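You operate a simulated robot arm through the tools that you are given. There is no shell and no other tool. Be economical: measure what you need, move in short steps, check, and stop when the job is done.

The job below is to be done with a simulated two-armed robot. You get a single attempt, and the scene is never put back.

## Task
Sand the run off panel 3 on the turntable with the blue pad, then put the panel in HOLD.
Fine: lock the turntable before sanding and leave it locked. The pad goes back on its strip. What is to be rubbed or washed off counts as gone when no trace of it is left.

It is judged by the outcome, as a careful person would: the job done as asked, and still so three seconds after it is handed in. It fails if anything else is knocked over, pushed out of place, dropped, spilled or broken.

## Robot
Two 7-joint arms with two-finger parallel grippers on one trunk, on a base that drives. Base frame: it is fixed to the floor where the robot stands at the start and does not move with it; the origin is under the middle of the robot, x ahead of it, y to its left, z up; the surface under the hand at the start is at about z = 0.9. Units: m, degrees, N and s.
The left shoulder is at the start at [0.02, 0.138, 1.268], the right one opposite. With the tool pointing down near the work surface each hand reaches from about 0.1 to 0.5 m from the robot's upright axis, wherever it stands, measured 20 degrees to its own side. Places, roughly: grey strip behind the silver turntable [0.7, 0, 0.9]; hold tray [0.4, 0.6, 0.9]; middle of the silver turntable [0.5, 0, 0.9]; panel [0.5, 1.25, 1]; turntable lever [0.6, 0.2, 1]. Payload 1.57 kg a hand.
Tool frame (each hand has its own): the origin (TCP) lies between the finger pads and is the grasp point; the fingertips stand 0.03 m ahead of it; z points along the fingers, y is the line along which they close. Largest opening 0.08 m; finger width 0.017, thickness 0.012; the body of the gripper, 0.04 by 0.082 m, starts 0.08 m behind the TCP.
Orientation is told as [roll, pitch, yaw] about the base's x, y, z axes, in that order, counted from this pose: with the fingers straight down and closing along the base's y, the tool's x points along the base's -x, its y along +y and its z along -z.

## Interface
- The arms move only by the tool apply_moves. It takes "left_plan", "right_plan" or both (then of equal length, played together; a hand with none holds still); each is one flat list of numbers, 7 for each row, row after row: the turn, a rotation vector about the tool's x, y, z in degrees, then the shift along the tool's x, y, z in cm, then the finger opening in cm, from 0 to 8. In form: [rx, ry, rz, dx, dy, dz, grip, rx, ry, rz, dx, dy, dz, grip, ...]. A call has 1 to 10 rows; each row is the pose to reach, as a shift and turn from the pose commanded when the call began, along the tool's axes at that moment. Rows are played at 5 a second. More than 0.05 m and 8.6 degrees between two rows, or a gripper value outside its range, and nothing of the call is played. A pose out of reach is approached as far as the arm can. The call stops where the force on the tool passes 40 N (or 10 N more than at its start, if that is more) or the arm is blocked; 0.2 s more then pass. Each finger travels about 0.045 m/s and halts on what it meets, pressing with about 26 N; the grip force reading is that of the motor and also rises with nothing between the fingers. The clock runs only during rows and for 0.2 s after the last one: add rows that repeat a pose to give the fingers time. It gives the time, the measured TCP pose, the force on the tool (base axes), the opening and the grip force at its end, in the units of the frame above (readings bear some noise), with the torque about the TCP (base axes, N m) and any sound that the robot's microphone picked up.
- Cameras (640 x 400 px; columns grow to the right, rows downward): "scene" is now at [0.1848, 0.0411, 1.1902]; the picture's right is [0.45, -0.89, 0.00], its down [-0.15, -0.08, -0.99] and it looks along [0.88, 0.45, -0.17] (base axes); focal length 214 px, centre (320, 200). "left" rides on the left gripper at [0.072, 0.007, -0.122] in its tool frame; the picture's right is [-0.09, 1.00, 0.00], its down [-0.84, -0.08, -0.54] and it looks along [-0.54, -0.05, 0.84] (tool axes); focal length 238 px, centre (320, 200). "right" rides on the right gripper at [0.072, -0.007, -0.122] in its tool frame; the picture's right is [0.09, 1.00, 0.00], its down [-0.84, 0.08, -0.54] and it looks along [-0.54, 0.05, 0.84] (tool axes); focal length 238 px, centre (320, 200). There is no depth. A picture from a camera that has moved, and an enlarged one, comes with that camera's place and axes in the base frame and with its lens.
- capture(camera): a new picture of that camera. The clock stands still meanwhile.
- raise_lower(by): slides the trunk up (or, below 0, down) by that many m; the arms and the scene camera ride with it, the base frame stays. It gives what a move gives, with no picture.
- base_move(legs): drives the robot by 1 to 6 legs, each [ahead, left, turn to the left] in m, m and degrees, along the robot's own axes; the way and the turn of a leg run together, so that a leg with both is an arc; at most 1.5 m and 180 degrees a leg. The arms and the cameras ride along, it lands a little off, and it stops where it bumps. It gives what a move gives.
- head_to(pan, tilt): turns the head with the scene camera to pan (to the left, within 60 degrees either way) and tilt (down, from -29 to 69), counted from straight ahead of the robot. It gives what a move gives.
- zoom(camera, box): a new picture of the part [left, top, right, bottom] of that camera's present view, enlarged. The clock stands still meanwhile.
- sign_off(): hands the job in; it is judged then, once.

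Go step by step. Nothing tells you exact positions but the pictures and the camera data: compare them with the known pose of the tool, close in by small moves and look again before you grip or let go. The budget is 120 turns and 108 pictures, counting those below and the enlarged ones. Unless the task says otherwise, let go and move clear before handing in, and close with one line.

The tools are called after "Call:" by a JSON object that holds its "op" and its "data". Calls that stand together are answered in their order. apply_moves: Moves the arms, as the interface text tells. Its arguments: {"type":"object","properties":{"left_plan":{"type":"array","items":{"type":"number"}},"right_plan":{"type":"array","items":{"type":"number"}}},"required":[]} The other tools are called the same way: raise_lower (by) slides the trunk up or down; base_move (legs) drives the base; head_to (pan, tilt) turns the head that bears the scene camera; capture (camera) takes a picture; zoom (camera, box) takes an enlarged picture of a part of a camera's view; sign_off () hands the job in.

At the start:

```text
time: 0.0
left_eef_pos: [0.2282, 0.2382, 1.1346]
left_tool_rot: [6.8, 28.1, 3.7]
left_contact_force: [-0.7, 0.0, 0.2]
left_ft_torque: [0.04, -0.02, 0.01]
left_grip_width: 0.08
left_grasp_force: 0.0
right_eef_pos: [0.3237, -0.0204, 1.1367]
right_tool_rot: [0.0, 30.9, -0.3]
right_contact_force: [-0.3, 0.4, -0.2]
right_ft_torque: [0.01, -0.01, 0.03]
right_grip_width: 0.0804
right_grasp_force: 0.0
trunk travel left (down, up): [-0.643, 0.597]
robot x, y, heading: [0.002, 0.0043, -0.1]
head pan, tilt: [27.1, 9.8]
```

scene: 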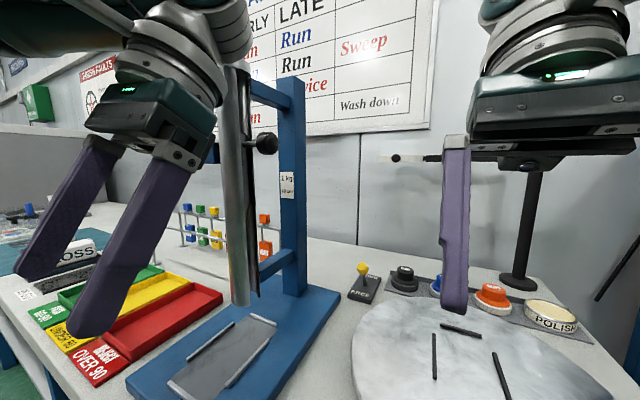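
right: 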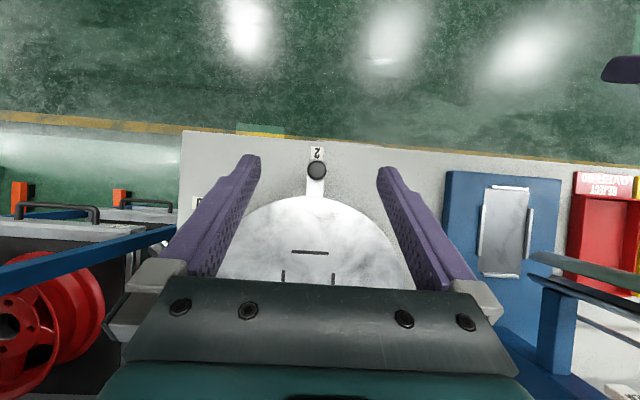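
left: 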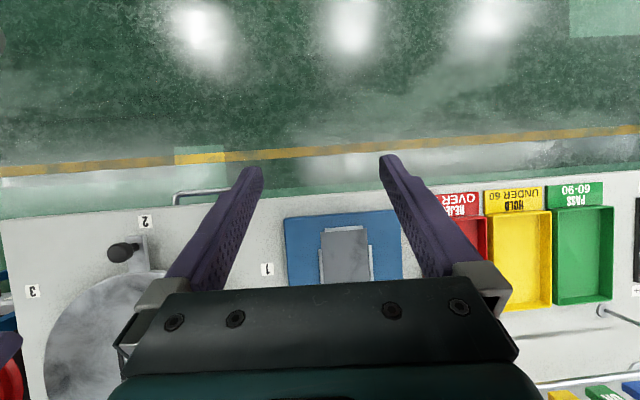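

I see the turntable ahead, a test stand and trays to the left. I'll look around with the head before moving.

Call:
{"op": "capture", "data": {"camera": "scene"}}

Call:
{"op": "head_to", "data": {"pan": 60, "tilt": 15}}

Call:
{"op": "capture", "data": {"camera": "scene"}}

Call:
{"op": "head_to", "data": {"pan": 0, "tilt": 35}}

Call:
{"op": "capture", "data": {"camera": "scene"}}

```text
104 pictures are left
camera scene: at [0.1848, 0.0411, 1.1902], right [0.45, -0.89, 0.0], down [-0.15, -0.08, -0.99], along [0.88, 0.45, -0.17], focal length 214 px, centre (320, 200)
```

scene: 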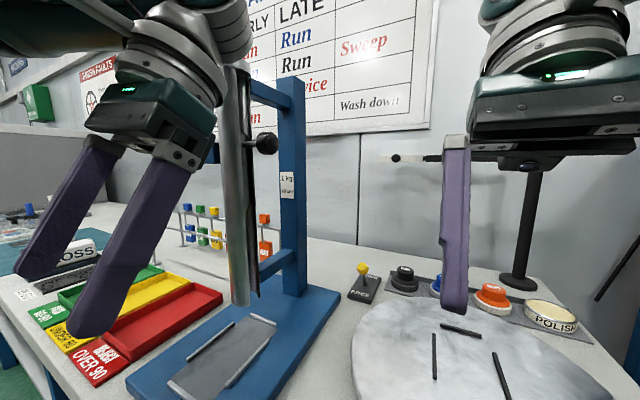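

```text
time: 1.0
left_eef_pos: [0.2267, 0.2377, 1.1347]
left_tool_rot: [6.8, 28.2, 3.6]
left_contact_force: [-0.1, 0.3, 1.1]
left_ft_torque: [0.0, -0.01, 0.03]
left_grip_width: 0.0801
left_grasp_force: 0.0
right_eef_pos: [0.324, -0.0201, 1.1373]
right_tool_rot: [0.0, 31.0, -0.1]
right_contact_force: [-0.8, 0.1, 0.3]
right_ft_torque: [0.01, -0.04, -0.01]
right_grip_width: 0.08
right_grasp_force: 0.1
trunk travel left (down, up): [-0.643, 0.597]
robot x, y, heading: [0.0015, -0.0023, -0.3]
head pan, tilt: [60.0, 15.0]
```

```text
103 pictures are left
camera scene: at [0.1488, 0.0796, 1.1818], right [0.87, -0.5, 0.0], down [-0.13, -0.22, -0.97], along [0.48, 0.84, -0.26], focal length 214 px, centre (320, 200)
```

scene: 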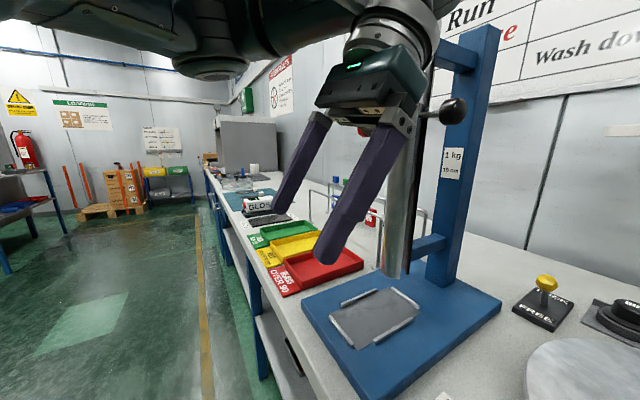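

```text
time: 2.3
left_eef_pos: [0.227, 0.2378, 1.1337]
left_tool_rot: [6.8, 28.2, 3.7]
left_contact_force: [-0.4, -0.1, 0.2]
left_ft_torque: [0.0, 0.02, -0.02]
left_grip_width: 0.0801
left_grasp_force: 0.0
right_eef_pos: [0.3231, -0.02, 1.1356]
right_tool_rot: [0.0, 31.1, -0.3]
right_contact_force: [0.6, -0.3, -0.3]
right_ft_torque: [-0.04, -0.02, 0.02]
right_grip_width: 0.0801
right_grasp_force: 0.0
trunk travel left (down, up): [-0.643, 0.597]
robot x, y, heading: [-0.0023, 0.0016, 0.1]
head pan, tilt: [0.0, 35.0]
```

```text
102 pictures are left
camera scene: at [0.1901, -0.0011, 1.1498], right [0.0, -1.0, 0.0], down [-0.57, 0.0, -0.82], along [0.82, 0.0, -0.57], focal length 214 px, centre (320, 200)
```

scene: 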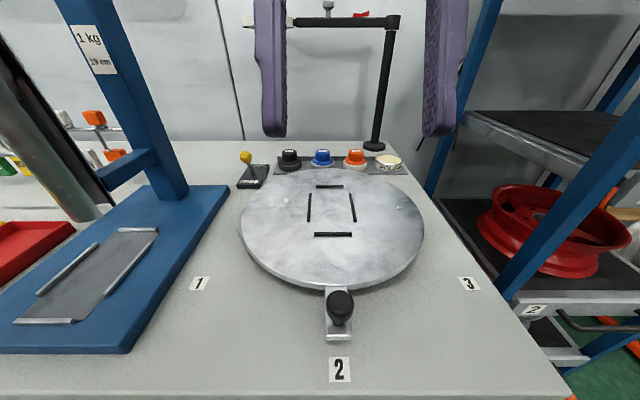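

The turntable has a nest of ribs, a black knob at its near edge, the lever with a yellow knob (FREE/LOCK), and pads on the strip. I'll zoom in.

Call:
{"op": "zoom", "data": {"camera": "scene", "box": [220, 130, 420, 255]}}

Call:
{"op": "zoom", "data": {"camera": "scene", "box": [230, 140, 290, 195]}}

Call:
{"op": "base_move", "data": {"legs": [[-0.25, 0, 0], [0, 0.7, 0]]}}

Call:
{"op": "head_to", "data": {"pan": 35, "tilt": 20}}

Call:
{"op": "capture", "data": {"camera": "scene"}}

```text
3.20 times, centred on (320, 192) of scene
camera zoom: at [0.1901, -0.0011, 1.1498], right [0.0, -1.0, 0.0], down [-0.57, 0.0, -0.82], along [0.82, 0.0, -0.57], focal length 686 px, centre (320, 224)
```

zoom: 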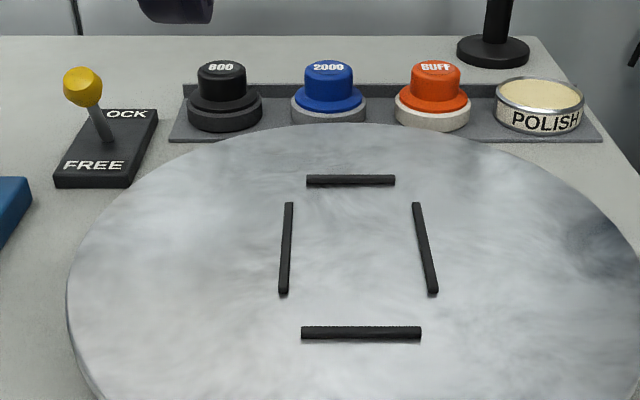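

```text
7.27 times, centred on (260, 168) of scene
camera zoom: at [0.1901, -0.0011, 1.1498], right [0.0, -1.0, 0.0], down [-0.57, 0.0, -0.82], along [0.82, 0.0, -0.57], focal length 1560 px, centre (756, 436)
```

zoom: 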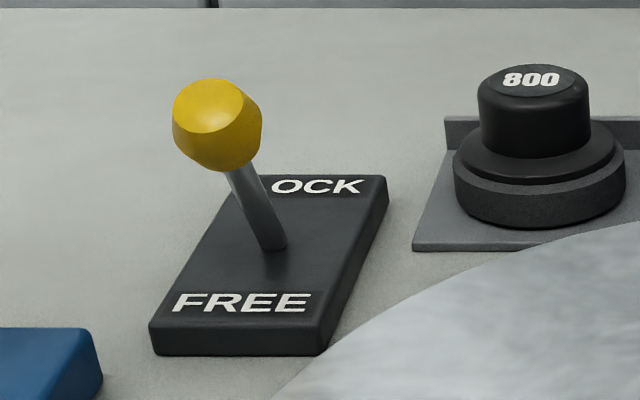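

```text
time: 7.6
left_eef_pos: [-0.0205, 0.9322, 1.1331]
left_tool_rot: [6.7, 28.2, 2.8]
left_contact_force: [0.2, 0.0, 0.2]
left_ft_torque: [0.03, 0.0, 0.01]
left_grip_width: 0.0803
left_grasp_force: 0.0
right_eef_pos: [0.0712, 0.6721, 1.1359]
right_tool_rot: [0.1, 31.0, -0.9]
right_contact_force: [0.3, -0.3, 0.9]
right_ft_torque: [-0.03, -0.02, 0.01]
right_grip_width: 0.0799
right_grasp_force: 0.0
trunk travel left (down, up): [-0.643, 0.597]
robot x, y, heading: [-0.2515, 0.696, -0.6]
head pan, tilt: [0.0, 35.0]
```

```text
time: 8.6
left_eef_pos: [-0.0204, 0.932, 1.134]
left_tool_rot: [6.8, 28.3, 2.8]
left_contact_force: [0.0, -0.2, -0.3]
left_ft_torque: [0.01, -0.02, 0.02]
left_grip_width: 0.0799
left_grasp_force: 0.1
right_eef_pos: [0.072, 0.6715, 1.1359]
right_tool_rot: [0.1, 31.1, -0.8]
right_contact_force: [-0.2, 0.5, 0.3]
right_ft_torque: [-0.01, -0.01, 0.02]
right_grip_width: 0.0799
right_grasp_force: 0.1
trunk travel left (down, up): [-0.643, 0.597]
robot x, y, heading: [-0.252, 0.6964, -0.8]
head pan, tilt: [35.0, 20.0]
```

```text
99 pictures are left
camera scene: at [-0.0727, 0.7469, 1.1736], right [0.56, -0.83, 0.0], down [-0.28, -0.19, -0.94], along [0.78, 0.53, -0.34], focal length 214 px, centre (320, 200)
```

scene: 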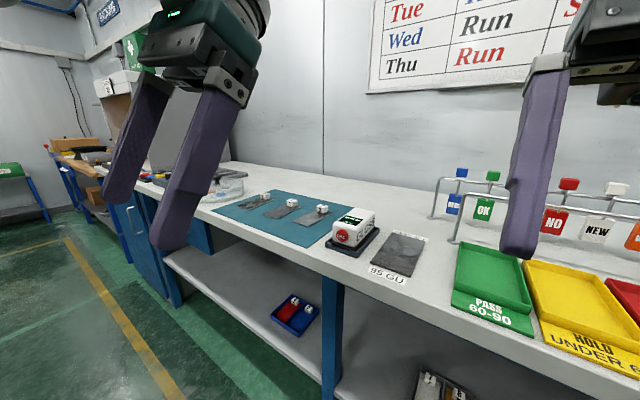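

Panels with white number cubes lie on the teal mat further left. I'll drive over there for a closer look.

Call:
{"op": "base_move", "data": {"legs": [[0, 0.5, 0.7]]}}

Call:
{"op": "head_to", "data": {"pan": 0, "tilt": 25}}

Call:
{"op": "capture", "data": {"camera": "scene"}}

Call:
{"op": "zoom", "data": {"camera": "scene", "box": [200, 160, 440, 310]}}

```text
time: 11.5
left_eef_pos: [-0.0157, 1.4354, 1.1342]
left_tool_rot: [6.9, 28.2, 2.8]
left_contact_force: [-0.8, 0.3, -1.4]
left_ft_torque: [0.0, -0.01, 0.0]
left_grip_width: 0.0801
left_grasp_force: 0.1
right_eef_pos: [0.0774, 1.1753, 1.1357]
right_tool_rot: [0.0, 31.2, -0.9]
right_contact_force: [0.1, -0.4, 0.7]
right_ft_torque: [0.0, -0.04, 0.01]
right_grip_width: 0.08
right_grasp_force: 0.2
trunk travel left (down, up): [-0.643, 0.597]
robot x, y, heading: [-0.2428, 1.198, -0.8]
head pan, tilt: [35.0, 20.0]
```

```text
time: 12.5
left_eef_pos: [-0.0162, 1.435, 1.1336]
left_tool_rot: [6.8, 28.2, 3.0]
left_contact_force: [-0.7, -0.3, 0.6]
left_ft_torque: [-0.03, -0.01, -0.03]
left_grip_width: 0.0801
left_grasp_force: 0.1
right_eef_pos: [0.077, 1.1749, 1.1374]
right_tool_rot: [0.2, 31.2, -0.9]
right_contact_force: [0.1, -0.2, -0.5]
right_ft_torque: [0.03, 0.0, 0.03]
right_grip_width: 0.0799
right_grasp_force: 0.0
trunk travel left (down, up): [-0.643, 0.597]
robot x, y, heading: [-0.2473, 1.1978, -0.6]
head pan, tilt: [0.0, 25.0]
```

```text
98 pictures are left
camera scene: at [-0.052, 1.1963, 1.1656], right [-0.01, -1.0, 0.0], down [-0.42, 0.0, -0.91], along [0.91, -0.01, -0.42], focal length 214 px, centre (320, 200)
```

scene: 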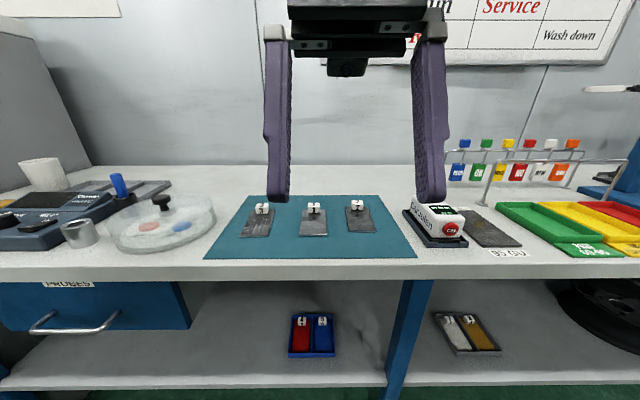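

```text
2.67 times, centred on (320, 235) of scene
camera zoom: at [-0.052, 1.1963, 1.1656], right [-0.01, -1.0, 0.0], down [-0.42, 0.0, -0.91], along [0.91, -0.01, -0.42], focal length 572 px, centre (320, 107)
```

zoom: 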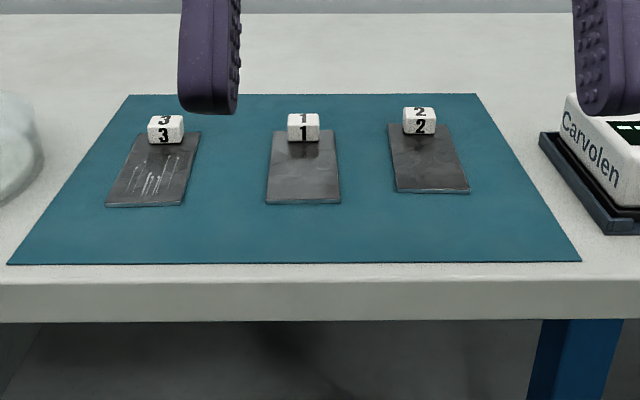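

Panel 3 (with the run visible) is the left one, its "3" block at the far end near [0.42, 1.33, 0.92]. I'll drive ahead to the bench and turn the left hand upright above it.

Call:
{"op": "base_move", "data": {"legs": [[0.25, 0, 0.6]]}}

Call:
{"op": "head_to", "data": {"pan": 15, "tilt": 40}}

Call:
{"op": "capture", "data": {"camera": "scene"}}

Call:
{"op": "capture", "data": {"camera": "left"}}

```text
time: 14.4
left_eef_pos: [0.231, 1.4358, 1.133]
left_tool_rot: [6.7, 28.2, 3.5]
left_contact_force: [0.0, 0.2, 0.3]
left_ft_torque: [0.01, 0.03, 0.01]
left_grip_width: 0.0799
left_grasp_force: 0.0
right_eef_pos: [0.3276, 1.1775, 1.1353]
right_tool_rot: [0.1, 31.0, -0.2]
right_contact_force: [-0.7, -0.3, 0.0]
right_ft_torque: [0.02, 0.0, -0.01]
right_grip_width: 0.0798
right_grasp_force: 0.1
trunk travel left (down, up): [-0.643, 0.597]
robot x, y, heading: [0.0032, 1.1965, -0.2]
head pan, tilt: [0.0, 25.0]
```

```text
time: 15.1
left_eef_pos: [0.2309, 1.4356, 1.1327]
left_tool_rot: [6.7, 28.3, 3.4]
left_contact_force: [0.8, 0.6, -0.5]
left_ft_torque: [0.0, -0.01, 0.0]
left_grip_width: 0.08
left_grasp_force: 0.1
right_eef_pos: [0.326, 1.176, 1.136]
right_tool_rot: [0.0, 31.1, -0.3]
right_contact_force: [-0.5, -0.6, 0.0]
right_ft_torque: [0.03, -0.02, 0.05]
right_grip_width: 0.0802
right_grasp_force: 0.1
trunk travel left (down, up): [-0.643, 0.597]
robot x, y, heading: [-0.0015, 1.199, 0.0]
head pan, tilt: [15.0, 40.0]
```

```text
96 pictures are left
camera scene: at [0.1872, 1.2184, 1.1423], right [0.26, -0.97, 0.0], down [-0.62, -0.16, -0.77], along [0.74, 0.2, -0.64], focal length 214 px, centre (320, 200)
```

scene: 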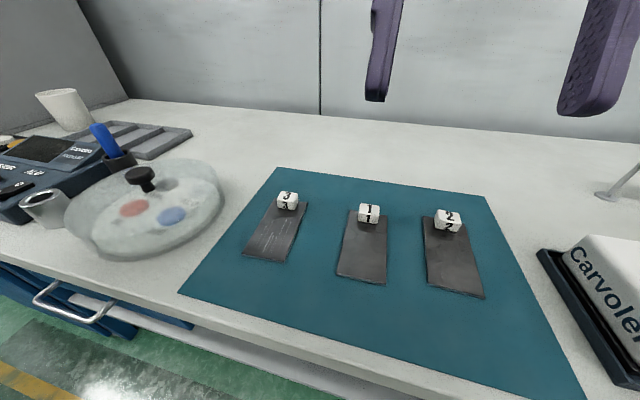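

```text
95 pictures are left
camera left: at [0.2262, 1.4283, 1.2753], right [0.08, 1.0, 0.06], down [0.99, -0.08, 0.07], along [0.07, 0.05, -1.0], focal length 238 px, centre (320, 200)
```

left: 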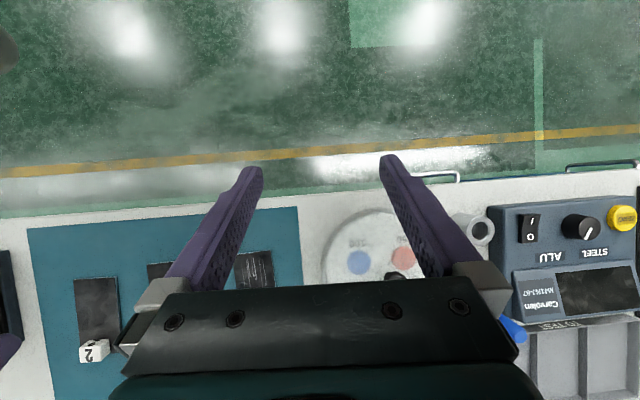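

Panel 3's block estimates to about [0.43, 1.337, 0.92], with the panel lying along x. I'll bring the left hand vertical above it.

Call:
{"op": "apply_moves", "data": {"left_plan": [0.95, -4.75, 0.28, -3.38, -1.77, -0.65, 8, 1.91, -9.5, 0.56, -6.75, -3.54, -1.3, 8, 2.87, -14.25, 0.84, -10.13, -5.32, -1.95, 8, 3.82, -19, 1.11, -13.5, -7.09, -2.59, 8, 4.78, -23.75, 1.39, -16.88, -8.86, -3.24, 8, 5.73, -28.5, 1.67, -20.26, -10.63, -3.89, 8, 5.73, -28.5, 1.67, -20.26, -10.63, -3.89, 8]}}

Call:
{"op": "capture", "data": {"camera": "left"}}

Call:
{"op": "capture", "data": {"camera": "scene"}}

```text
time: 16.7
left_eef_pos: [0.4273, 1.3356, 1.0592]
left_tool_rot: [0.1, -0.1, 0.1]
left_contact_force: [-0.3, -0.7, -0.5]
left_ft_torque: [0.0, 0.0, 0.02]
left_grip_width: 0.0799
left_grasp_force: 0.0
right_eef_pos: [0.3266, 1.1758, 1.137]
right_tool_rot: [0.1, 31.1, -0.2]
right_contact_force: [-0.4, 0.3, 0.1]
right_ft_torque: [0.0, 0.01, 0.02]
right_grip_width: 0.0802
right_grasp_force: 0.1
trunk travel left (down, up): [-0.643, 0.597]
robot x, y, heading: [0.0007, 1.1976, 0.1]
head pan, tilt: [15.0, 40.0]
```

```text
94 pictures are left
camera left: at [0.3557, 1.3441, 1.1813], right [0.09, 1.0, 0.0], down [0.84, -0.08, 0.54], along [0.54, -0.05, -0.84], focal length 238 px, centre (320, 200)
```

left: 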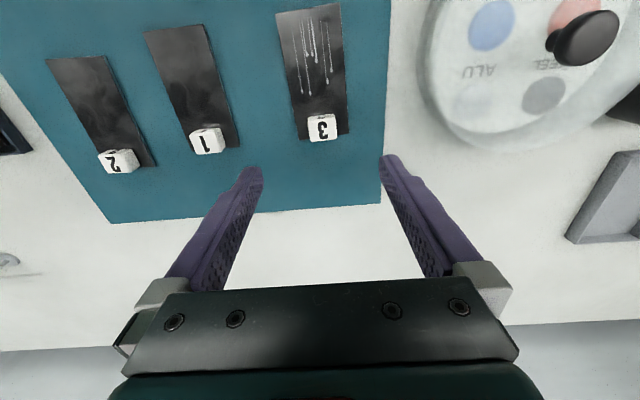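

```text
93 pictures are left
camera scene: at [0.1871, 1.2184, 1.1422], right [0.26, -0.97, 0.0], down [-0.62, -0.17, -0.77], along [0.74, 0.2, -0.64], focal length 214 px, centre (320, 200)
```

scene: 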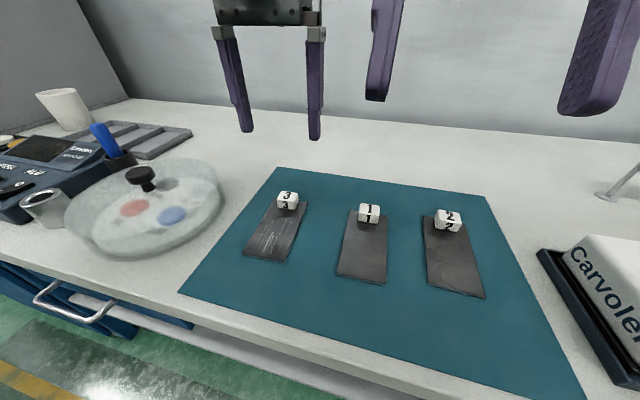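

The estimates agree: block 3 is at about [0.431, 1.339]. I'll descend to just above it and check.

Call:
{"op": "apply_moves", "data": {"left_plan": [0, 0, -2, -0.4, 0.3, 5, 8, 0, 0, -2, -0.4, 0.3, 9, 8, 0, 0, -2, -0.4, 0.3, 9, 8]}}

Call:
{"op": "capture", "data": {"camera": "left"}}

Call:
{"op": "zoom", "data": {"camera": "scene", "box": [220, 130, 340, 270]}}

```text
refused: row 1 steps farther than a row can; nothing moved
```

```text
92 pictures are left
camera left: at [0.3557, 1.3441, 1.1813], right [0.09, 1.0, 0.0], down [0.84, -0.08, 0.54], along [0.54, -0.05, -0.84], focal length 238 px, centre (320, 200)
```

left: 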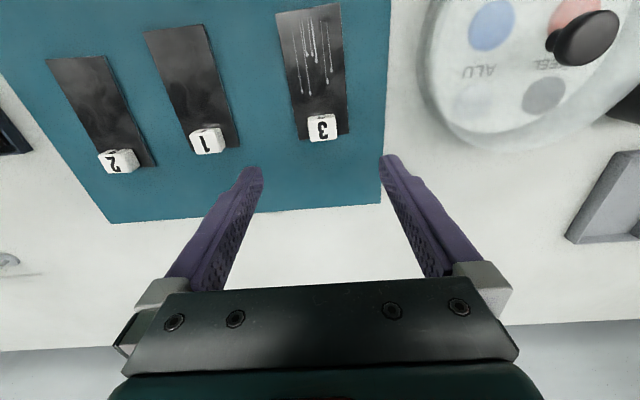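

```text
2.86 times, centred on (280, 200) of scene
camera zoom: at [0.1871, 1.2184, 1.1422], right [0.26, -0.97, 0.0], down [-0.62, -0.17, -0.77], along [0.74, 0.2, -0.64], focal length 613 px, centre (434, 200)
```

zoom: 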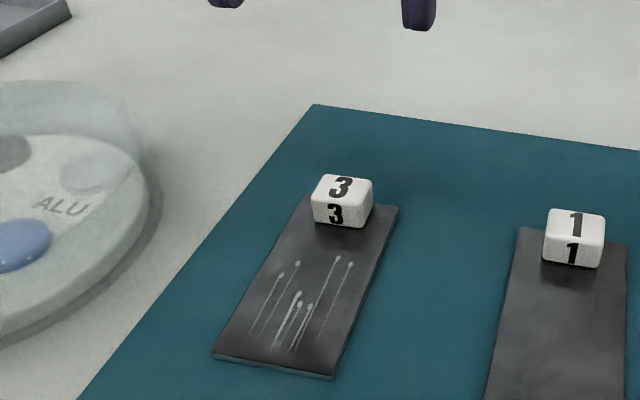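

The step was slightly too long; I'll retry with smaller rows.

Call:
{"op": "apply_moves", "data": {"left_plan": [0, 0, -2, -0.2, 0.15, 3, 8, 0, 0, -2, -0.4, 0.3, 6, 8, 0, 0, -2, -0.4, 0.3, 9, 8, 0, 0, -2, -0.4, 0.3, 9, 8]}}

Call:
{"op": "capture", "data": {"camera": "left"}}

Call:
{"op": "zoom", "data": {"camera": "scene", "box": [220, 130, 340, 270]}}

```text
time: 17.7
left_eef_pos: [0.4313, 1.3397, 0.9702]
left_tool_rot: [0.0, -0.1, 2.0]
left_contact_force: [-0.5, 1.0, 1.0]
left_ft_torque: [0.0, -0.01, 0.03]
left_grip_width: 0.0801
left_grasp_force: 0.1
right_eef_pos: [0.3275, 1.1771, 1.136]
right_tool_rot: [0.1, 31.1, -0.3]
right_contact_force: [-0.3, -0.3, -0.4]
right_ft_torque: [0.02, -0.01, 0.04]
right_grip_width: 0.0801
right_grasp_force: 0.0
trunk travel left (down, up): [-0.643, 0.597]
robot x, y, heading: [0.0045, 1.198, -0.2]
head pan, tilt: [15.0, 40.0]
```

```text
90 pictures are left
camera left: at [0.3588, 1.3438, 1.092], right [0.06, 1.0, 0.0], down [0.84, -0.05, 0.54], along [0.54, -0.03, -0.84], focal length 238 px, centre (320, 200)
```

left: 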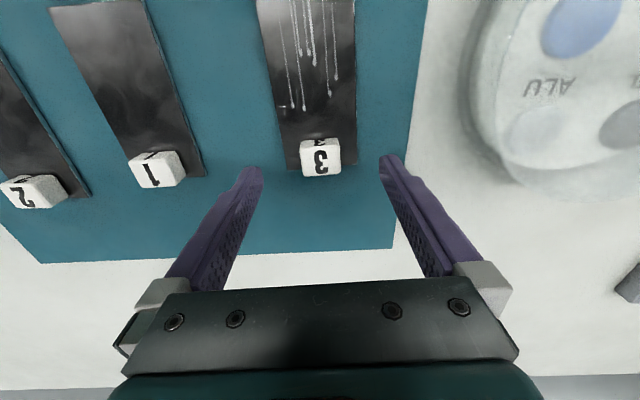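

```text
2.86 times, centred on (280, 200) of scene
camera zoom: at [0.1871, 1.2184, 1.1422], right [0.26, -0.97, 0.0], down [-0.62, -0.17, -0.77], along [0.74, 0.2, -0.64], focal length 613 px, centre (434, 200)
```

zoom: 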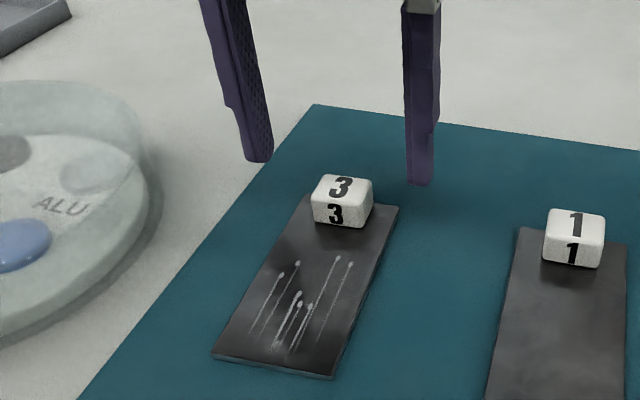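

The block is centred between the fingers. I'll lower 3 cm and close.

Call:
{"op": "apply_moves", "data": {"left_plan": [0, 0, 0, 0.2, 0, 1.5, 8, 0, 0, 0, 0.2, 0, 2.8, 8, 0, 0, 0, 0.2, 0, 2.8, 6, 0, 0, 0, 0.2, 0, 2.8, 4, 0, 0, 0, 0.2, 0, 2.8, 1.5, 0, 0, 0, 0.2, 0, 2.8, 1.5, 0, 0, 0, 0.2, 0, 2.8, 1.5, 0, 0, 0, 0.2, 0, 2.8, 1.5]}}

Call:
{"op": "zoom", "data": {"camera": "scene", "box": [220, 130, 340, 270]}}

```text
time: 19.5
left_eef_pos: [0.4295, 1.3386, 0.941]
left_tool_rot: [0.1, 0.0, 2.0]
left_contact_force: [0.7, 0.8, -0.4]
left_ft_torque: [0.0, 0.0, 0.02]
left_grip_width: 0.0295
left_grasp_force: 25.5
right_eef_pos: [0.327, 1.1756, 1.136]
right_tool_rot: [0.1, 31.1, -0.3]
right_contact_force: [-0.9, 0.0, -0.8]
right_ft_torque: [0.0, 0.02, 0.0]
right_grip_width: 0.0802
right_grasp_force: 0.1
trunk travel left (down, up): [-0.643, 0.597]
robot x, y, heading: [0.0038, 1.2005, -0.1]
head pan, tilt: [15.0, 40.0]
```

```text
2.86 times, centred on (280, 200) of scene
camera zoom: at [0.1871, 1.2184, 1.1422], right [0.26, -0.97, 0.0], down [-0.62, -0.17, -0.77], along [0.74, 0.2, -0.64], focal length 613 px, centre (434, 200)
```

zoom: 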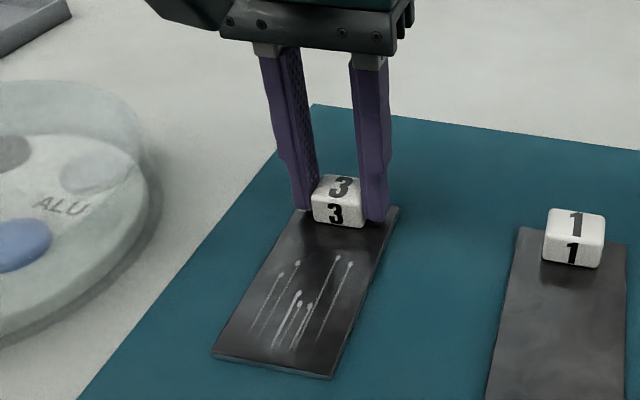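

The block is gripped (2.95 cm). I'll lift it and check that the panel comes along.

Call:
{"op": "apply_moves", "data": {"left_plan": [0, 0, 0, 0, 0, -1, 1.5, 0, 0, 0, 0, 0, -2.5, 1.5, 0, 0, 0, 0, 0, -5, 1.5, 0, 0, 0, 0, 0, -5, 1.5]}}

Call:
{"op": "capture", "data": {"camera": "scene"}}

```text
time: 20.5
left_eef_pos: [0.4289, 1.342, 0.9926]
left_tool_rot: [0.0, -0.1, 2.0]
left_contact_force: [0.1, 0.7, -0.7]
left_ft_torque: [0.02, -0.1, -0.02]
left_grip_width: 0.0292
left_grasp_force: 25.5
right_eef_pos: [0.3262, 1.1763, 1.1368]
right_tool_rot: [0.0, 31.1, -0.3]
right_contact_force: [0.0, 0.4, 0.6]
right_ft_torque: [0.02, 0.03, 0.02]
right_grip_width: 0.0802
right_grasp_force: 0.0
trunk travel left (down, up): [-0.643, 0.597]
robot x, y, heading: [0.0001, 1.1969, 0.1]
head pan, tilt: [15.0, 40.0]
```

```text
87 pictures are left
camera scene: at [0.1871, 1.2184, 1.1422], right [0.26, -0.97, 0.0], down [-0.62, -0.17, -0.77], along [0.74, 0.2, -0.64], focal length 214 px, centre (320, 200)
```

scene: 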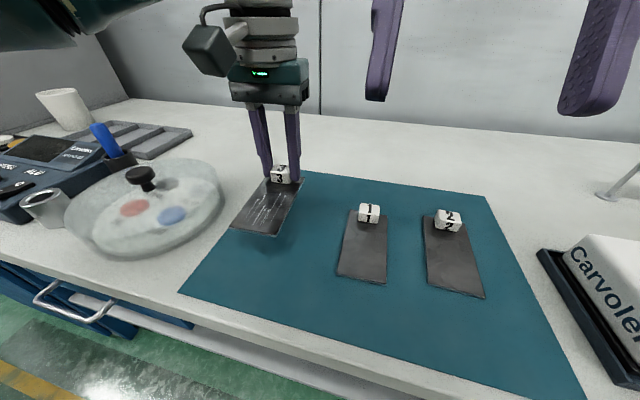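

The panel came up with the block. I'll raise it and check the gap between my base and the bench edge.

Call:
{"op": "apply_moves", "data": {"left_plan": [0, 0, 0, 0, 0, -4, 1.5, 0, 0, 0, 2, 0, -8, 1.5, 0, 0, 0, 4, 0, -12, 1.5, 0, 0, 0, 4, 0, -12, 1.5]}}

Call:
{"op": "head_to", "data": {"pan": -10, "tilt": 69}}

Call:
{"op": "capture", "data": {"camera": "scene"}}

Call:
{"op": "capture", "data": {"camera": "left"}}

```text
time: 21.5
left_eef_pos: [0.3894, 1.3365, 1.1133]
left_tool_rot: [0.1, 0.0, 1.9]
left_contact_force: [-0.7, 0.6, -1.3]
left_ft_torque: [-0.01, -0.04, 0.03]
left_grip_width: 0.0292
left_grasp_force: 26.3
right_eef_pos: [0.327, 1.1774, 1.1357]
right_tool_rot: [0.2, 31.2, -0.3]
right_contact_force: [-0.3, -1.1, 0.2]
right_ft_torque: [0.02, -0.02, -0.01]
right_grip_width: 0.0802
right_grasp_force: 0.1
trunk travel left (down, up): [-0.643, 0.597]
robot x, y, heading: [0.003, 1.1982, -0.2]
head pan, tilt: [15.0, 40.0]
```

```text
time: 22.5
left_eef_pos: [0.389, 1.3365, 1.1134]
left_tool_rot: [0.1, -0.1, 2.0]
left_contact_force: [0.7, 0.6, -1.4]
left_ft_torque: [0.01, -0.03, -0.03]
left_grip_width: 0.0294
left_grasp_force: 25.9
right_eef_pos: [0.3281, 1.1751, 1.1367]
right_tool_rot: [0.1, 31.1, -0.3]
right_contact_force: [0.3, -0.5, -0.1]
right_ft_torque: [0.03, 0.01, -0.03]
right_grip_width: 0.0805
right_grasp_force: 0.1
trunk travel left (down, up): [-0.643, 0.597]
robot x, y, heading: [0.0026, 1.1992, 0.1]
head pan, tilt: [-10.0, 68.8]
```

```text
86 pictures are left
camera scene: at [0.1601, 1.1868, 1.1061], right [-0.17, -0.98, 0.0], down [-0.92, 0.16, -0.36], along [0.36, -0.06, -0.93], focal length 214 px, centre (320, 200)
```

scene: 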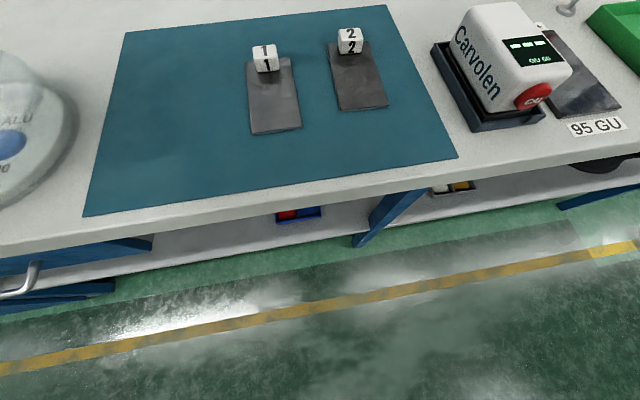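

```text
85 pictures are left
camera left: at [0.3172, 1.3415, 1.2353], right [0.06, 1.0, 0.0], down [0.84, -0.05, 0.54], along [0.54, -0.03, -0.84], focal length 238 px, centre (320, 200)
```

left: 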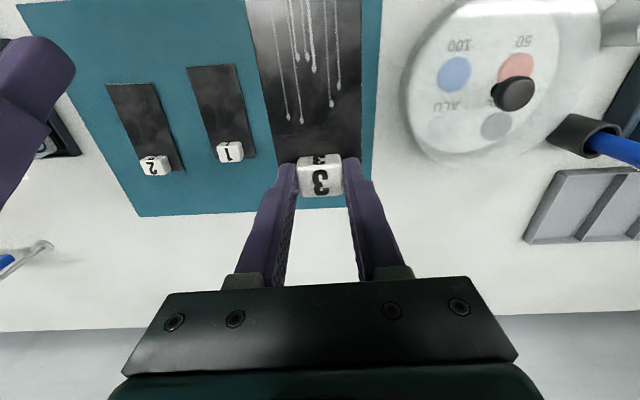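

Next I'll back away and drive to the turntable, stopping short to look.

Call:
{"op": "base_move", "data": {"legs": [[-0.3, 0, 0], [0, -1.3, 0]]}}

Call:
{"op": "head_to", "data": {"pan": -15, "tilt": 30}}

Call:
{"op": "capture", "data": {"camera": "scene"}}

Call:
{"op": "capture", "data": {"camera": "left"}}

```text
time: 30.8
left_eef_pos: [0.059, -0.0072, 1.1139]
left_tool_rot: [0.1, -0.1, -0.5]
left_contact_force: [0.4, -0.5, -1.0]
left_ft_torque: [0.01, -0.03, -0.04]
left_grip_width: 0.0294
left_grasp_force: 25.9
right_eef_pos: [-0.009, -0.1636, 1.1351]
right_tool_rot: [0.1, 31.1, -2.7]
right_contact_force: [-0.2, -0.8, 0.3]
right_ft_torque: [-0.01, 0.01, 0.03]
right_grip_width: 0.0803
right_grasp_force: 0.0
trunk travel left (down, up): [-0.643, 0.597]
robot x, y, heading: [-0.3314, -0.1291, -2.4]
head pan, tilt: [-10.0, 68.8]
```

```text
time: 31.8
left_eef_pos: [0.0601, -0.0075, 1.1129]
left_tool_rot: [0.1, -0.1, -0.4]
left_contact_force: [-0.1, -0.6, -0.3]
left_ft_torque: [0.0, -0.03, 0.01]
left_grip_width: 0.0294
left_grasp_force: 26.4
right_eef_pos: [-0.0097, -0.1644, 1.1357]
right_tool_rot: [0.2, 31.1, -2.6]
right_contact_force: [-0.1, -0.5, 0.1]
right_ft_torque: [0.0, -0.01, -0.02]
right_grip_width: 0.0799
right_grasp_force: 0.0
trunk travel left (down, up): [-0.643, 0.597]
robot x, y, heading: [-0.3358, -0.1285, -2.5]
head pan, tilt: [-15.0, 30.0]
```

```text
84 pictures are left
camera scene: at [-0.1439, -0.1621, 1.1575], right [-0.3, -0.95, 0.0], down [-0.48, 0.15, -0.87], along [0.83, -0.26, -0.5], focal length 214 px, centre (320, 200)
```

scene: 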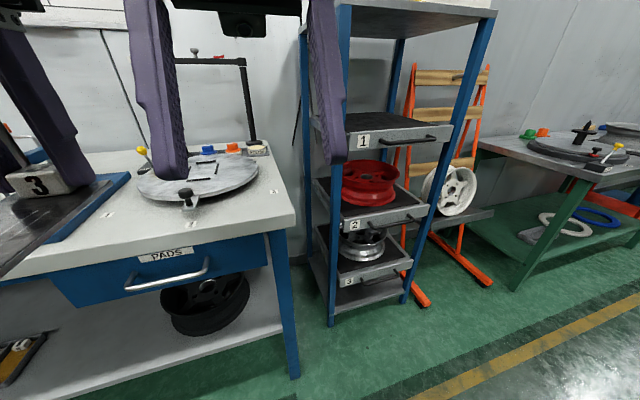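

```text
83 pictures are left
camera left: at [-0.0121, 0.0008, 1.2354], right [0.1, 0.99, 0.0], down [0.84, -0.08, 0.54], along [0.54, -0.05, -0.84], focal length 238 px, centre (320, 200)
```

left: 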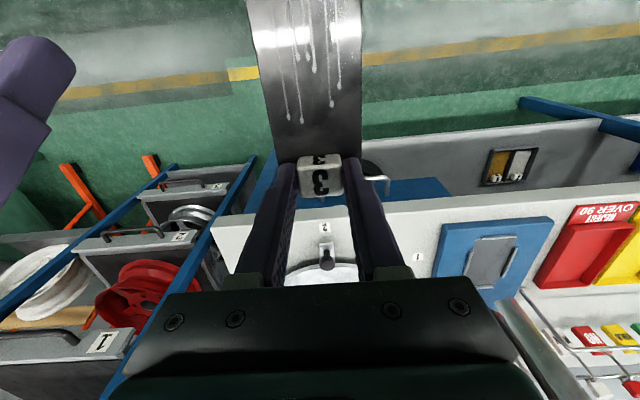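

The way ahead is clear. I'll drive in to the turntable.

Call:
{"op": "base_move", "data": {"legs": [[0.37, 0.04, 2.4]]}}

Call:
{"op": "head_to", "data": {"pan": 5, "tilt": 40}}

Call:
{"op": "capture", "data": {"camera": "scene"}}

Call:
{"op": "capture", "data": {"camera": "left"}}

```text
time: 34.2
left_eef_pos: [0.4224, 0.0448, 1.1129]
left_tool_rot: [0.1, 0.0, 2.2]
left_contact_force: [-0.7, 0.8, -1.9]
left_ft_torque: [0.01, -0.06, 0.0]
left_grip_width: 0.0296
left_grasp_force: 26.1
right_eef_pos: [0.3614, -0.1158, 1.1354]
right_tool_rot: [0.1, 31.1, 0.1]
right_contact_force: [0.6, -0.2, 0.1]
right_ft_torque: [-0.01, -0.02, -0.03]
right_grip_width: 0.0799
right_grasp_force: 0.1
trunk travel left (down, up): [-0.643, 0.597]
robot x, y, heading: [0.0372, -0.0894, 0.1]
head pan, tilt: [-15.0, 30.0]
```

```text
time: 35.0
left_eef_pos: [0.4219, 0.0453, 1.1131]
left_tool_rot: [0.2, 0.0, 2.3]
left_contact_force: [0.0, -0.2, -1.5]
left_ft_torque: [-0.02, -0.05, -0.02]
left_grip_width: 0.0294
left_grasp_force: 26.2
right_eef_pos: [0.3612, -0.1162, 1.136]
right_tool_rot: [0.0, 31.1, 0.1]
right_contact_force: [0.7, -0.4, 0.7]
right_ft_torque: [0.0, 0.0, -0.04]
right_grip_width: 0.0798
right_grasp_force: 0.0
trunk travel left (down, up): [-0.643, 0.597]
robot x, y, heading: [0.0371, -0.0987, 0.5]
head pan, tilt: [5.0, 40.0]
```

```text
82 pictures are left
camera scene: at [0.2238, -0.0894, 1.1422], right [0.09, -1.0, 0.0], down [-0.64, -0.06, -0.77], along [0.76, 0.07, -0.64], focal length 214 px, centre (320, 200)
```

scene: 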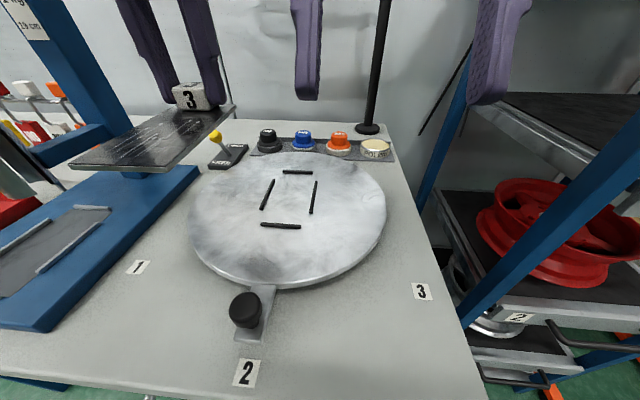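

```text
81 pictures are left
camera left: at [0.3504, 0.0491, 1.2353], right [0.05, 1.0, 0.0], down [0.84, -0.04, 0.54], along [0.54, -0.03, -0.84], focal length 238 px, centre (320, 200)
```

left: 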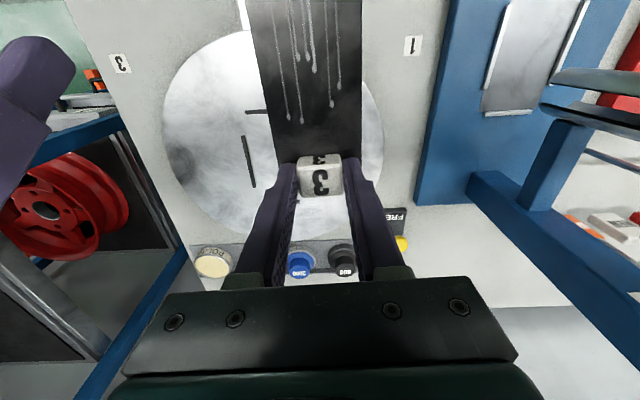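

I estimate the nest's centre at about [0.486, -0.019], long axis along x, with the panel's centre 4 cm behind my grip. I'll edge the base closer and move the panel above the nest.

Call:
{"op": "base_move", "data": {"legs": [[0.05, 0, 0]]}}

Call:
{"op": "zoom", "data": {"camera": "scene", "box": [180, 110, 400, 250]}}

```text
time: 36.0
left_eef_pos: [0.4717, 0.046, 1.1138]
left_tool_rot: [0.1, 0.0, 2.5]
left_contact_force: [-0.5, -0.5, -0.8]
left_ft_torque: [-0.01, -0.05, -0.02]
left_grip_width: 0.0294
left_grasp_force: 26.5
right_eef_pos: [0.4103, -0.1142, 1.1353]
right_tool_rot: [0.2, 31.1, 0.2]
right_contact_force: [-0.5, -0.3, 0.2]
right_ft_torque: [0.01, 0.02, 0.01]
right_grip_width: 0.08
right_grasp_force: 0.1
trunk travel left (down, up): [-0.643, 0.597]
robot x, y, heading: [0.0839, -0.0942, 0.3]
head pan, tilt: [5.0, 40.0]
```

```text
2.86 times, centred on (290, 180) of scene
camera zoom: at [0.2733, -0.0889, 1.1422], right [0.09, -1.0, 0.0], down [-0.64, -0.06, -0.77], along [0.76, 0.07, -0.64], focal length 613 px, centre (406, 257)
```

zoom: 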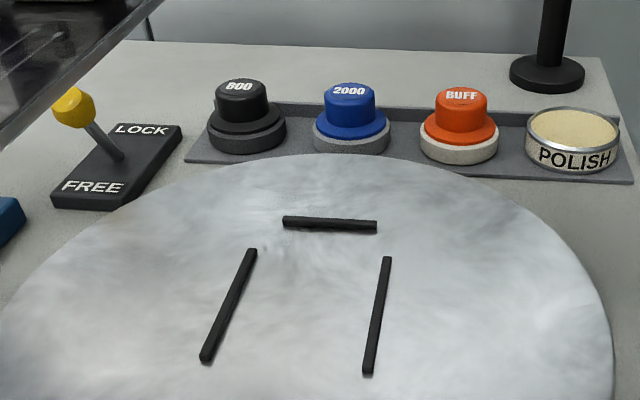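

The lever's knob leans toward FREE. Moving the panel over the nest, about 4 cm above it.

Call:
{"op": "apply_moves", "data": {"left_plan": [0, 0, 0.8, -1.8, -2.3, 0, 1.5, 0, 0, 1.6, -3.6, -4.6, 0, 1.5, 0, 0, 1.6, -5.24, -6.69, 0, 1.5, 0, 0, 1.6, -5.24, -6.69, 4, 1.5, 0, 0, 1.6, -5.24, -6.69, 8, 1.5, 0, 0, 1.6, -5.24, -6.69, 10, 1.5, 0, 0, 1.6, -5.24, -6.69, 10, 1.5]}}

Call:
{"op": "capture", "data": {"camera": "scene"}}

Call:
{"op": "capture", "data": {"camera": "left"}}

Call:
{"op": "capture", "data": {"camera": "right"}}

```text
time: 37.5
left_eef_pos: [0.5282, -0.0213, 1.0112]
left_tool_rot: [0.1, 0.0, 0.8]
left_contact_force: [0.2, 0.6, -0.7]
left_ft_torque: [0.01, -0.09, 0.01]
left_grip_width: 0.0293
left_grasp_force: 26.2
right_eef_pos: [0.4098, -0.1141, 1.1364]
right_tool_rot: [0.2, 31.2, 0.2]
right_contact_force: [0.2, 0.3, -0.4]
right_ft_torque: [0.01, -0.02, 0.0]
right_grip_width: 0.0801
right_grasp_force: 0.0
trunk travel left (down, up): [-0.643, 0.597]
robot x, y, heading: [0.084, -0.0971, 0.5]
head pan, tilt: [5.0, 40.0]
```

```text
79 pictures are left
camera scene: at [0.2732, -0.0889, 1.1422], right [0.09, -1.0, 0.0], down [-0.64, -0.06, -0.77], along [0.76, 0.07, -0.64], focal length 214 px, centre (320, 200)
```

scene: 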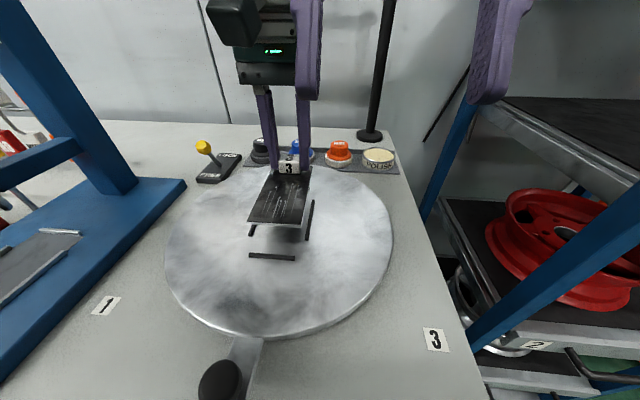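

```text
78 pictures are left
camera left: at [0.4567, -0.0155, 1.1337], right [0.08, 1.0, 0.0], down [0.84, -0.07, 0.54], along [0.54, -0.04, -0.84], focal length 238 px, centre (320, 200)
```

left: 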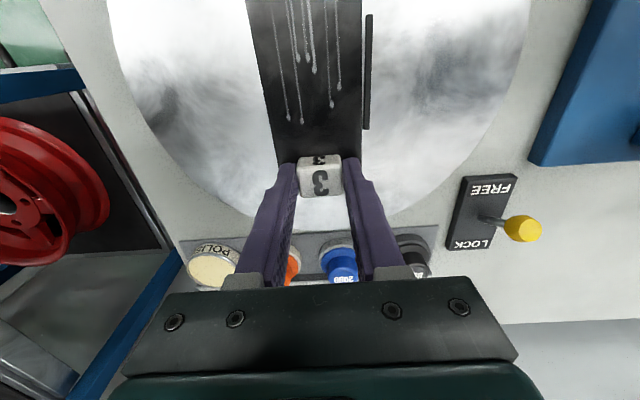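

```text
77 pictures are left
camera right: at [0.4123, -0.1216, 1.2766], right [-0.08, 1.0, 0.05], down [1.0, 0.08, 0.03], along [0.03, 0.05, -1.0], focal length 238 px, centre (320, 200)
```

right: 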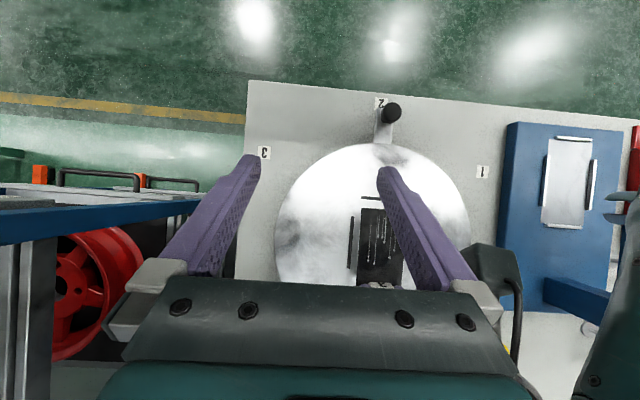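

The panel hangs above the nest; I'll zoom for alignment before lowering.

Call:
{"op": "zoom", "data": {"camera": "scene", "box": [230, 150, 340, 270]}}

Call:
{"op": "zoom", "data": {"camera": "right", "box": [310, 170, 430, 290]}}

```text
3.33 times, centred on (285, 210) of scene
camera zoom: at [0.2732, -0.0889, 1.1422], right [0.09, -1.0, 0.0], down [-0.64, -0.06, -0.77], along [0.76, 0.07, -0.64], focal length 715 px, centre (437, 167)
```

zoom: 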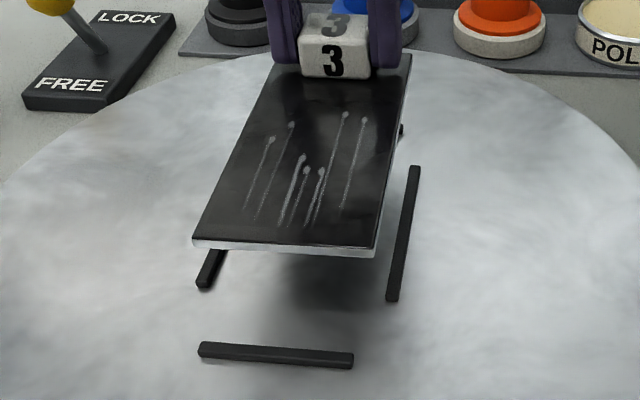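

```text
3.33 times, centred on (370, 230) of right
camera zoom: at [0.4123, -0.1216, 1.2766], right [-0.08, 1.0, 0.05], down [1.0, 0.08, 0.03], along [0.03, 0.05, -1.0], focal length 794 px, centre (153, 100)
```

zoom: 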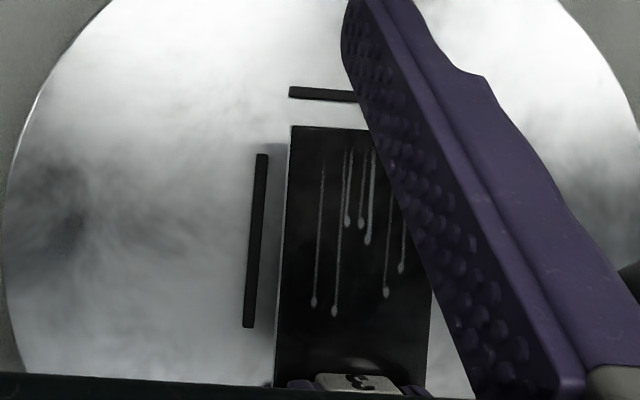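

The panel needs to move about -3.5 mm in x and +4 mm in y. I'll correct and descend most of the way.

Call:
{"op": "apply_moves", "data": {"left_plan": [0, 0, 0.8, 0.35, 0.4, 0, 1.5, 0, 0, 0.8, 0.35, 0.4, 1.5, 1.5, 0, 0, 0.8, 0.35, 0.4, 3, 1.5, 0, 0, 0.8, 0.35, 0.4, 3, 1.5]}}

Call:
{"op": "zoom", "data": {"camera": "scene", "box": [230, 150, 340, 270]}}

Call:
{"op": "zoom", "data": {"camera": "right", "box": [310, 170, 430, 290]}}

```text
time: 38.5
left_eef_pos: [0.525, -0.0143, 0.982]
left_tool_rot: [0.1, 0.0, -0.1]
left_contact_force: [-0.3, 0.3, -0.9]
left_ft_torque: [0.02, -0.01, -0.02]
left_grip_width: 0.0294
left_grasp_force: 25.6
right_eef_pos: [0.4115, -0.1155, 1.1366]
right_tool_rot: [0.0, 31.2, 0.1]
right_contact_force: [-0.7, -0.6, -0.7]
right_ft_torque: [-0.03, -0.02, 0.0]
right_grip_width: 0.08
right_grasp_force: 0.1
trunk travel left (down, up): [-0.643, 0.597]
robot x, y, heading: [0.0885, -0.0986, 0.6]
head pan, tilt: [5.0, 40.0]
```

```text
3.33 times, centred on (285, 210) of scene
camera zoom: at [0.2732, -0.0889, 1.1422], right [0.09, -1.0, 0.0], down [-0.64, -0.06, -0.77], along [0.76, 0.07, -0.64], focal length 715 px, centre (437, 167)
```

zoom: 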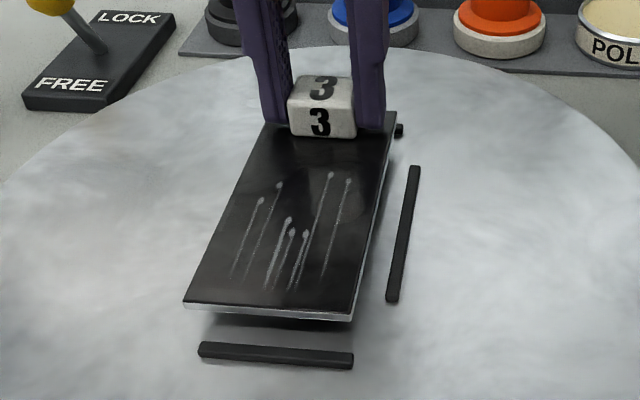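

```text
3.33 times, centred on (370, 230) of right
camera zoom: at [0.4123, -0.1216, 1.2766], right [-0.08, 1.0, 0.05], down [1.0, 0.08, 0.03], along [0.03, 0.05, -1.0], focal length 794 px, centre (153, 100)
```

zoom: 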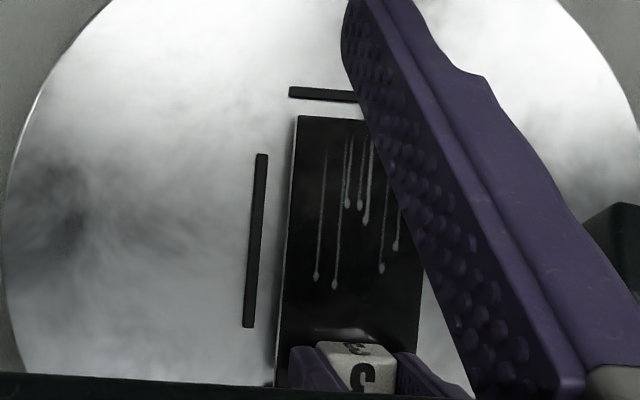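

Good; a 2 mm correction in y and then I ease it down watching the force.

Call:
{"op": "apply_moves", "data": {"left_plan": [0, 0, -0.3, 0, -0.2, 0, 1.5, 0, 0, -0.3, 0, -0.2, 0.5, 1.5, 0, 0, -0.3, 0, -0.2, 0.9, 1.5, 0, 0, -0.3, 0, -0.2, 1.2, 1.5, 0, 0, -0.3, 0, -0.2, 1.2, 1.5]}}

Call:
{"op": "zoom", "data": {"camera": "scene", "box": [230, 150, 340, 270]}}

```text
time: 39.8
left_eef_pos: [0.5223, -0.0167, 0.9713]
left_tool_rot: [0.2, -0.1, 0.2]
left_contact_force: [-1.3, 0.6, 3.3]
left_ft_torque: [-0.06, 0.43, -0.02]
left_grip_width: 0.0294
left_grasp_force: 25.7
right_eef_pos: [0.4103, -0.1152, 1.1368]
right_tool_rot: [0.1, 31.2, 0.0]
right_contact_force: [0.2, -0.3, 0.3]
right_ft_torque: [0.02, -0.01, -0.01]
right_grip_width: 0.0798
right_grasp_force: 0.1
trunk travel left (down, up): [-0.643, 0.597]
robot x, y, heading: [0.0844, -0.0946, 0.3]
head pan, tilt: [5.0, 40.0]
```

```text
3.33 times, centred on (285, 210) of scene
camera zoom: at [0.2733, -0.0888, 1.1423], right [0.09, -1.0, 0.0], down [-0.64, -0.06, -0.77], along [0.76, 0.07, -0.64], focal length 715 px, centre (437, 167)
```

zoom: 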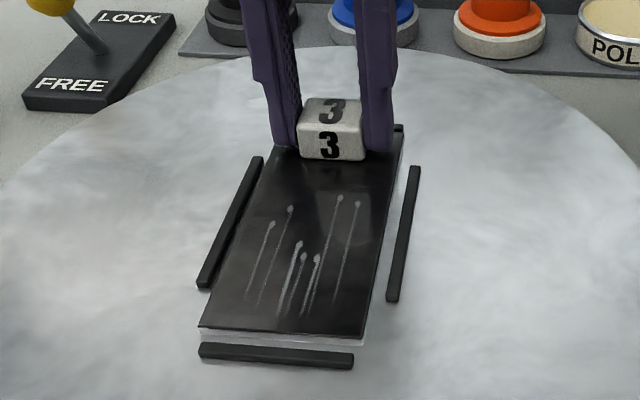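

Slight contact at the near end, probably at the near rib or a small droop. I'll shift 2 mm away and lower further.

Call:
{"op": "apply_moves", "data": {"left_plan": [0, 0, 0, 0, 0, -0.3, 1.5, 0, 0, 0, -0.25, 0, -0.3, 1.5, 0, 0, 0, -0.25, 0, 0, 1.5, 0, 0, 0, -0.25, 0, 0.2, 1.5, 0, 0, 0, -0.25, 0, 0.2, 1.5]}}

Call:
{"op": "zoom", "data": {"camera": "scene", "box": [230, 150, 340, 270]}}

```text
time: 41.0
left_eef_pos: [0.5276, -0.0171, 0.9704]
left_tool_rot: [0.1, -0.2, 0.2]
left_contact_force: [-7.0, 0.7, 19.6]
left_ft_torque: [-0.02, 0.17, -0.01]
left_grip_width: 0.0295
left_grasp_force: 26.2
right_eef_pos: [0.4109, -0.1149, 1.1369]
right_tool_rot: [0.1, 31.1, 0.1]
right_contact_force: [0.0, 0.2, 0.3]
right_ft_torque: [0.01, -0.01, 0.05]
right_grip_width: 0.0803
right_grasp_force: 0.1
trunk travel left (down, up): [-0.643, 0.597]
robot x, y, heading: [0.0854, -0.0971, 0.2]
head pan, tilt: [5.0, 40.0]
```

```text
3.33 times, centred on (285, 210) of scene
camera zoom: at [0.2736, -0.0885, 1.1425], right [0.09, -1.0, 0.0], down [-0.64, -0.06, -0.77], along [0.76, 0.07, -0.64], focal length 715 px, centre (437, 167)
```

zoom: 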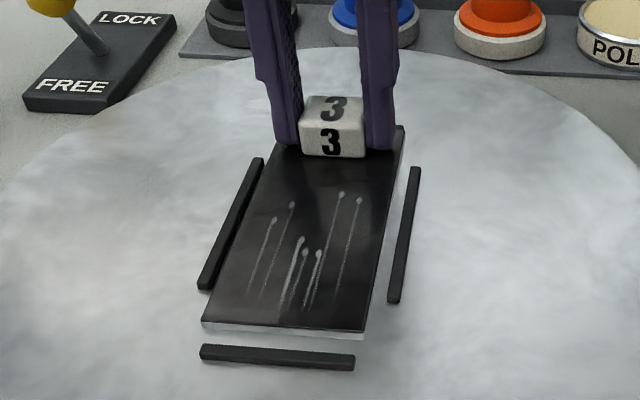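

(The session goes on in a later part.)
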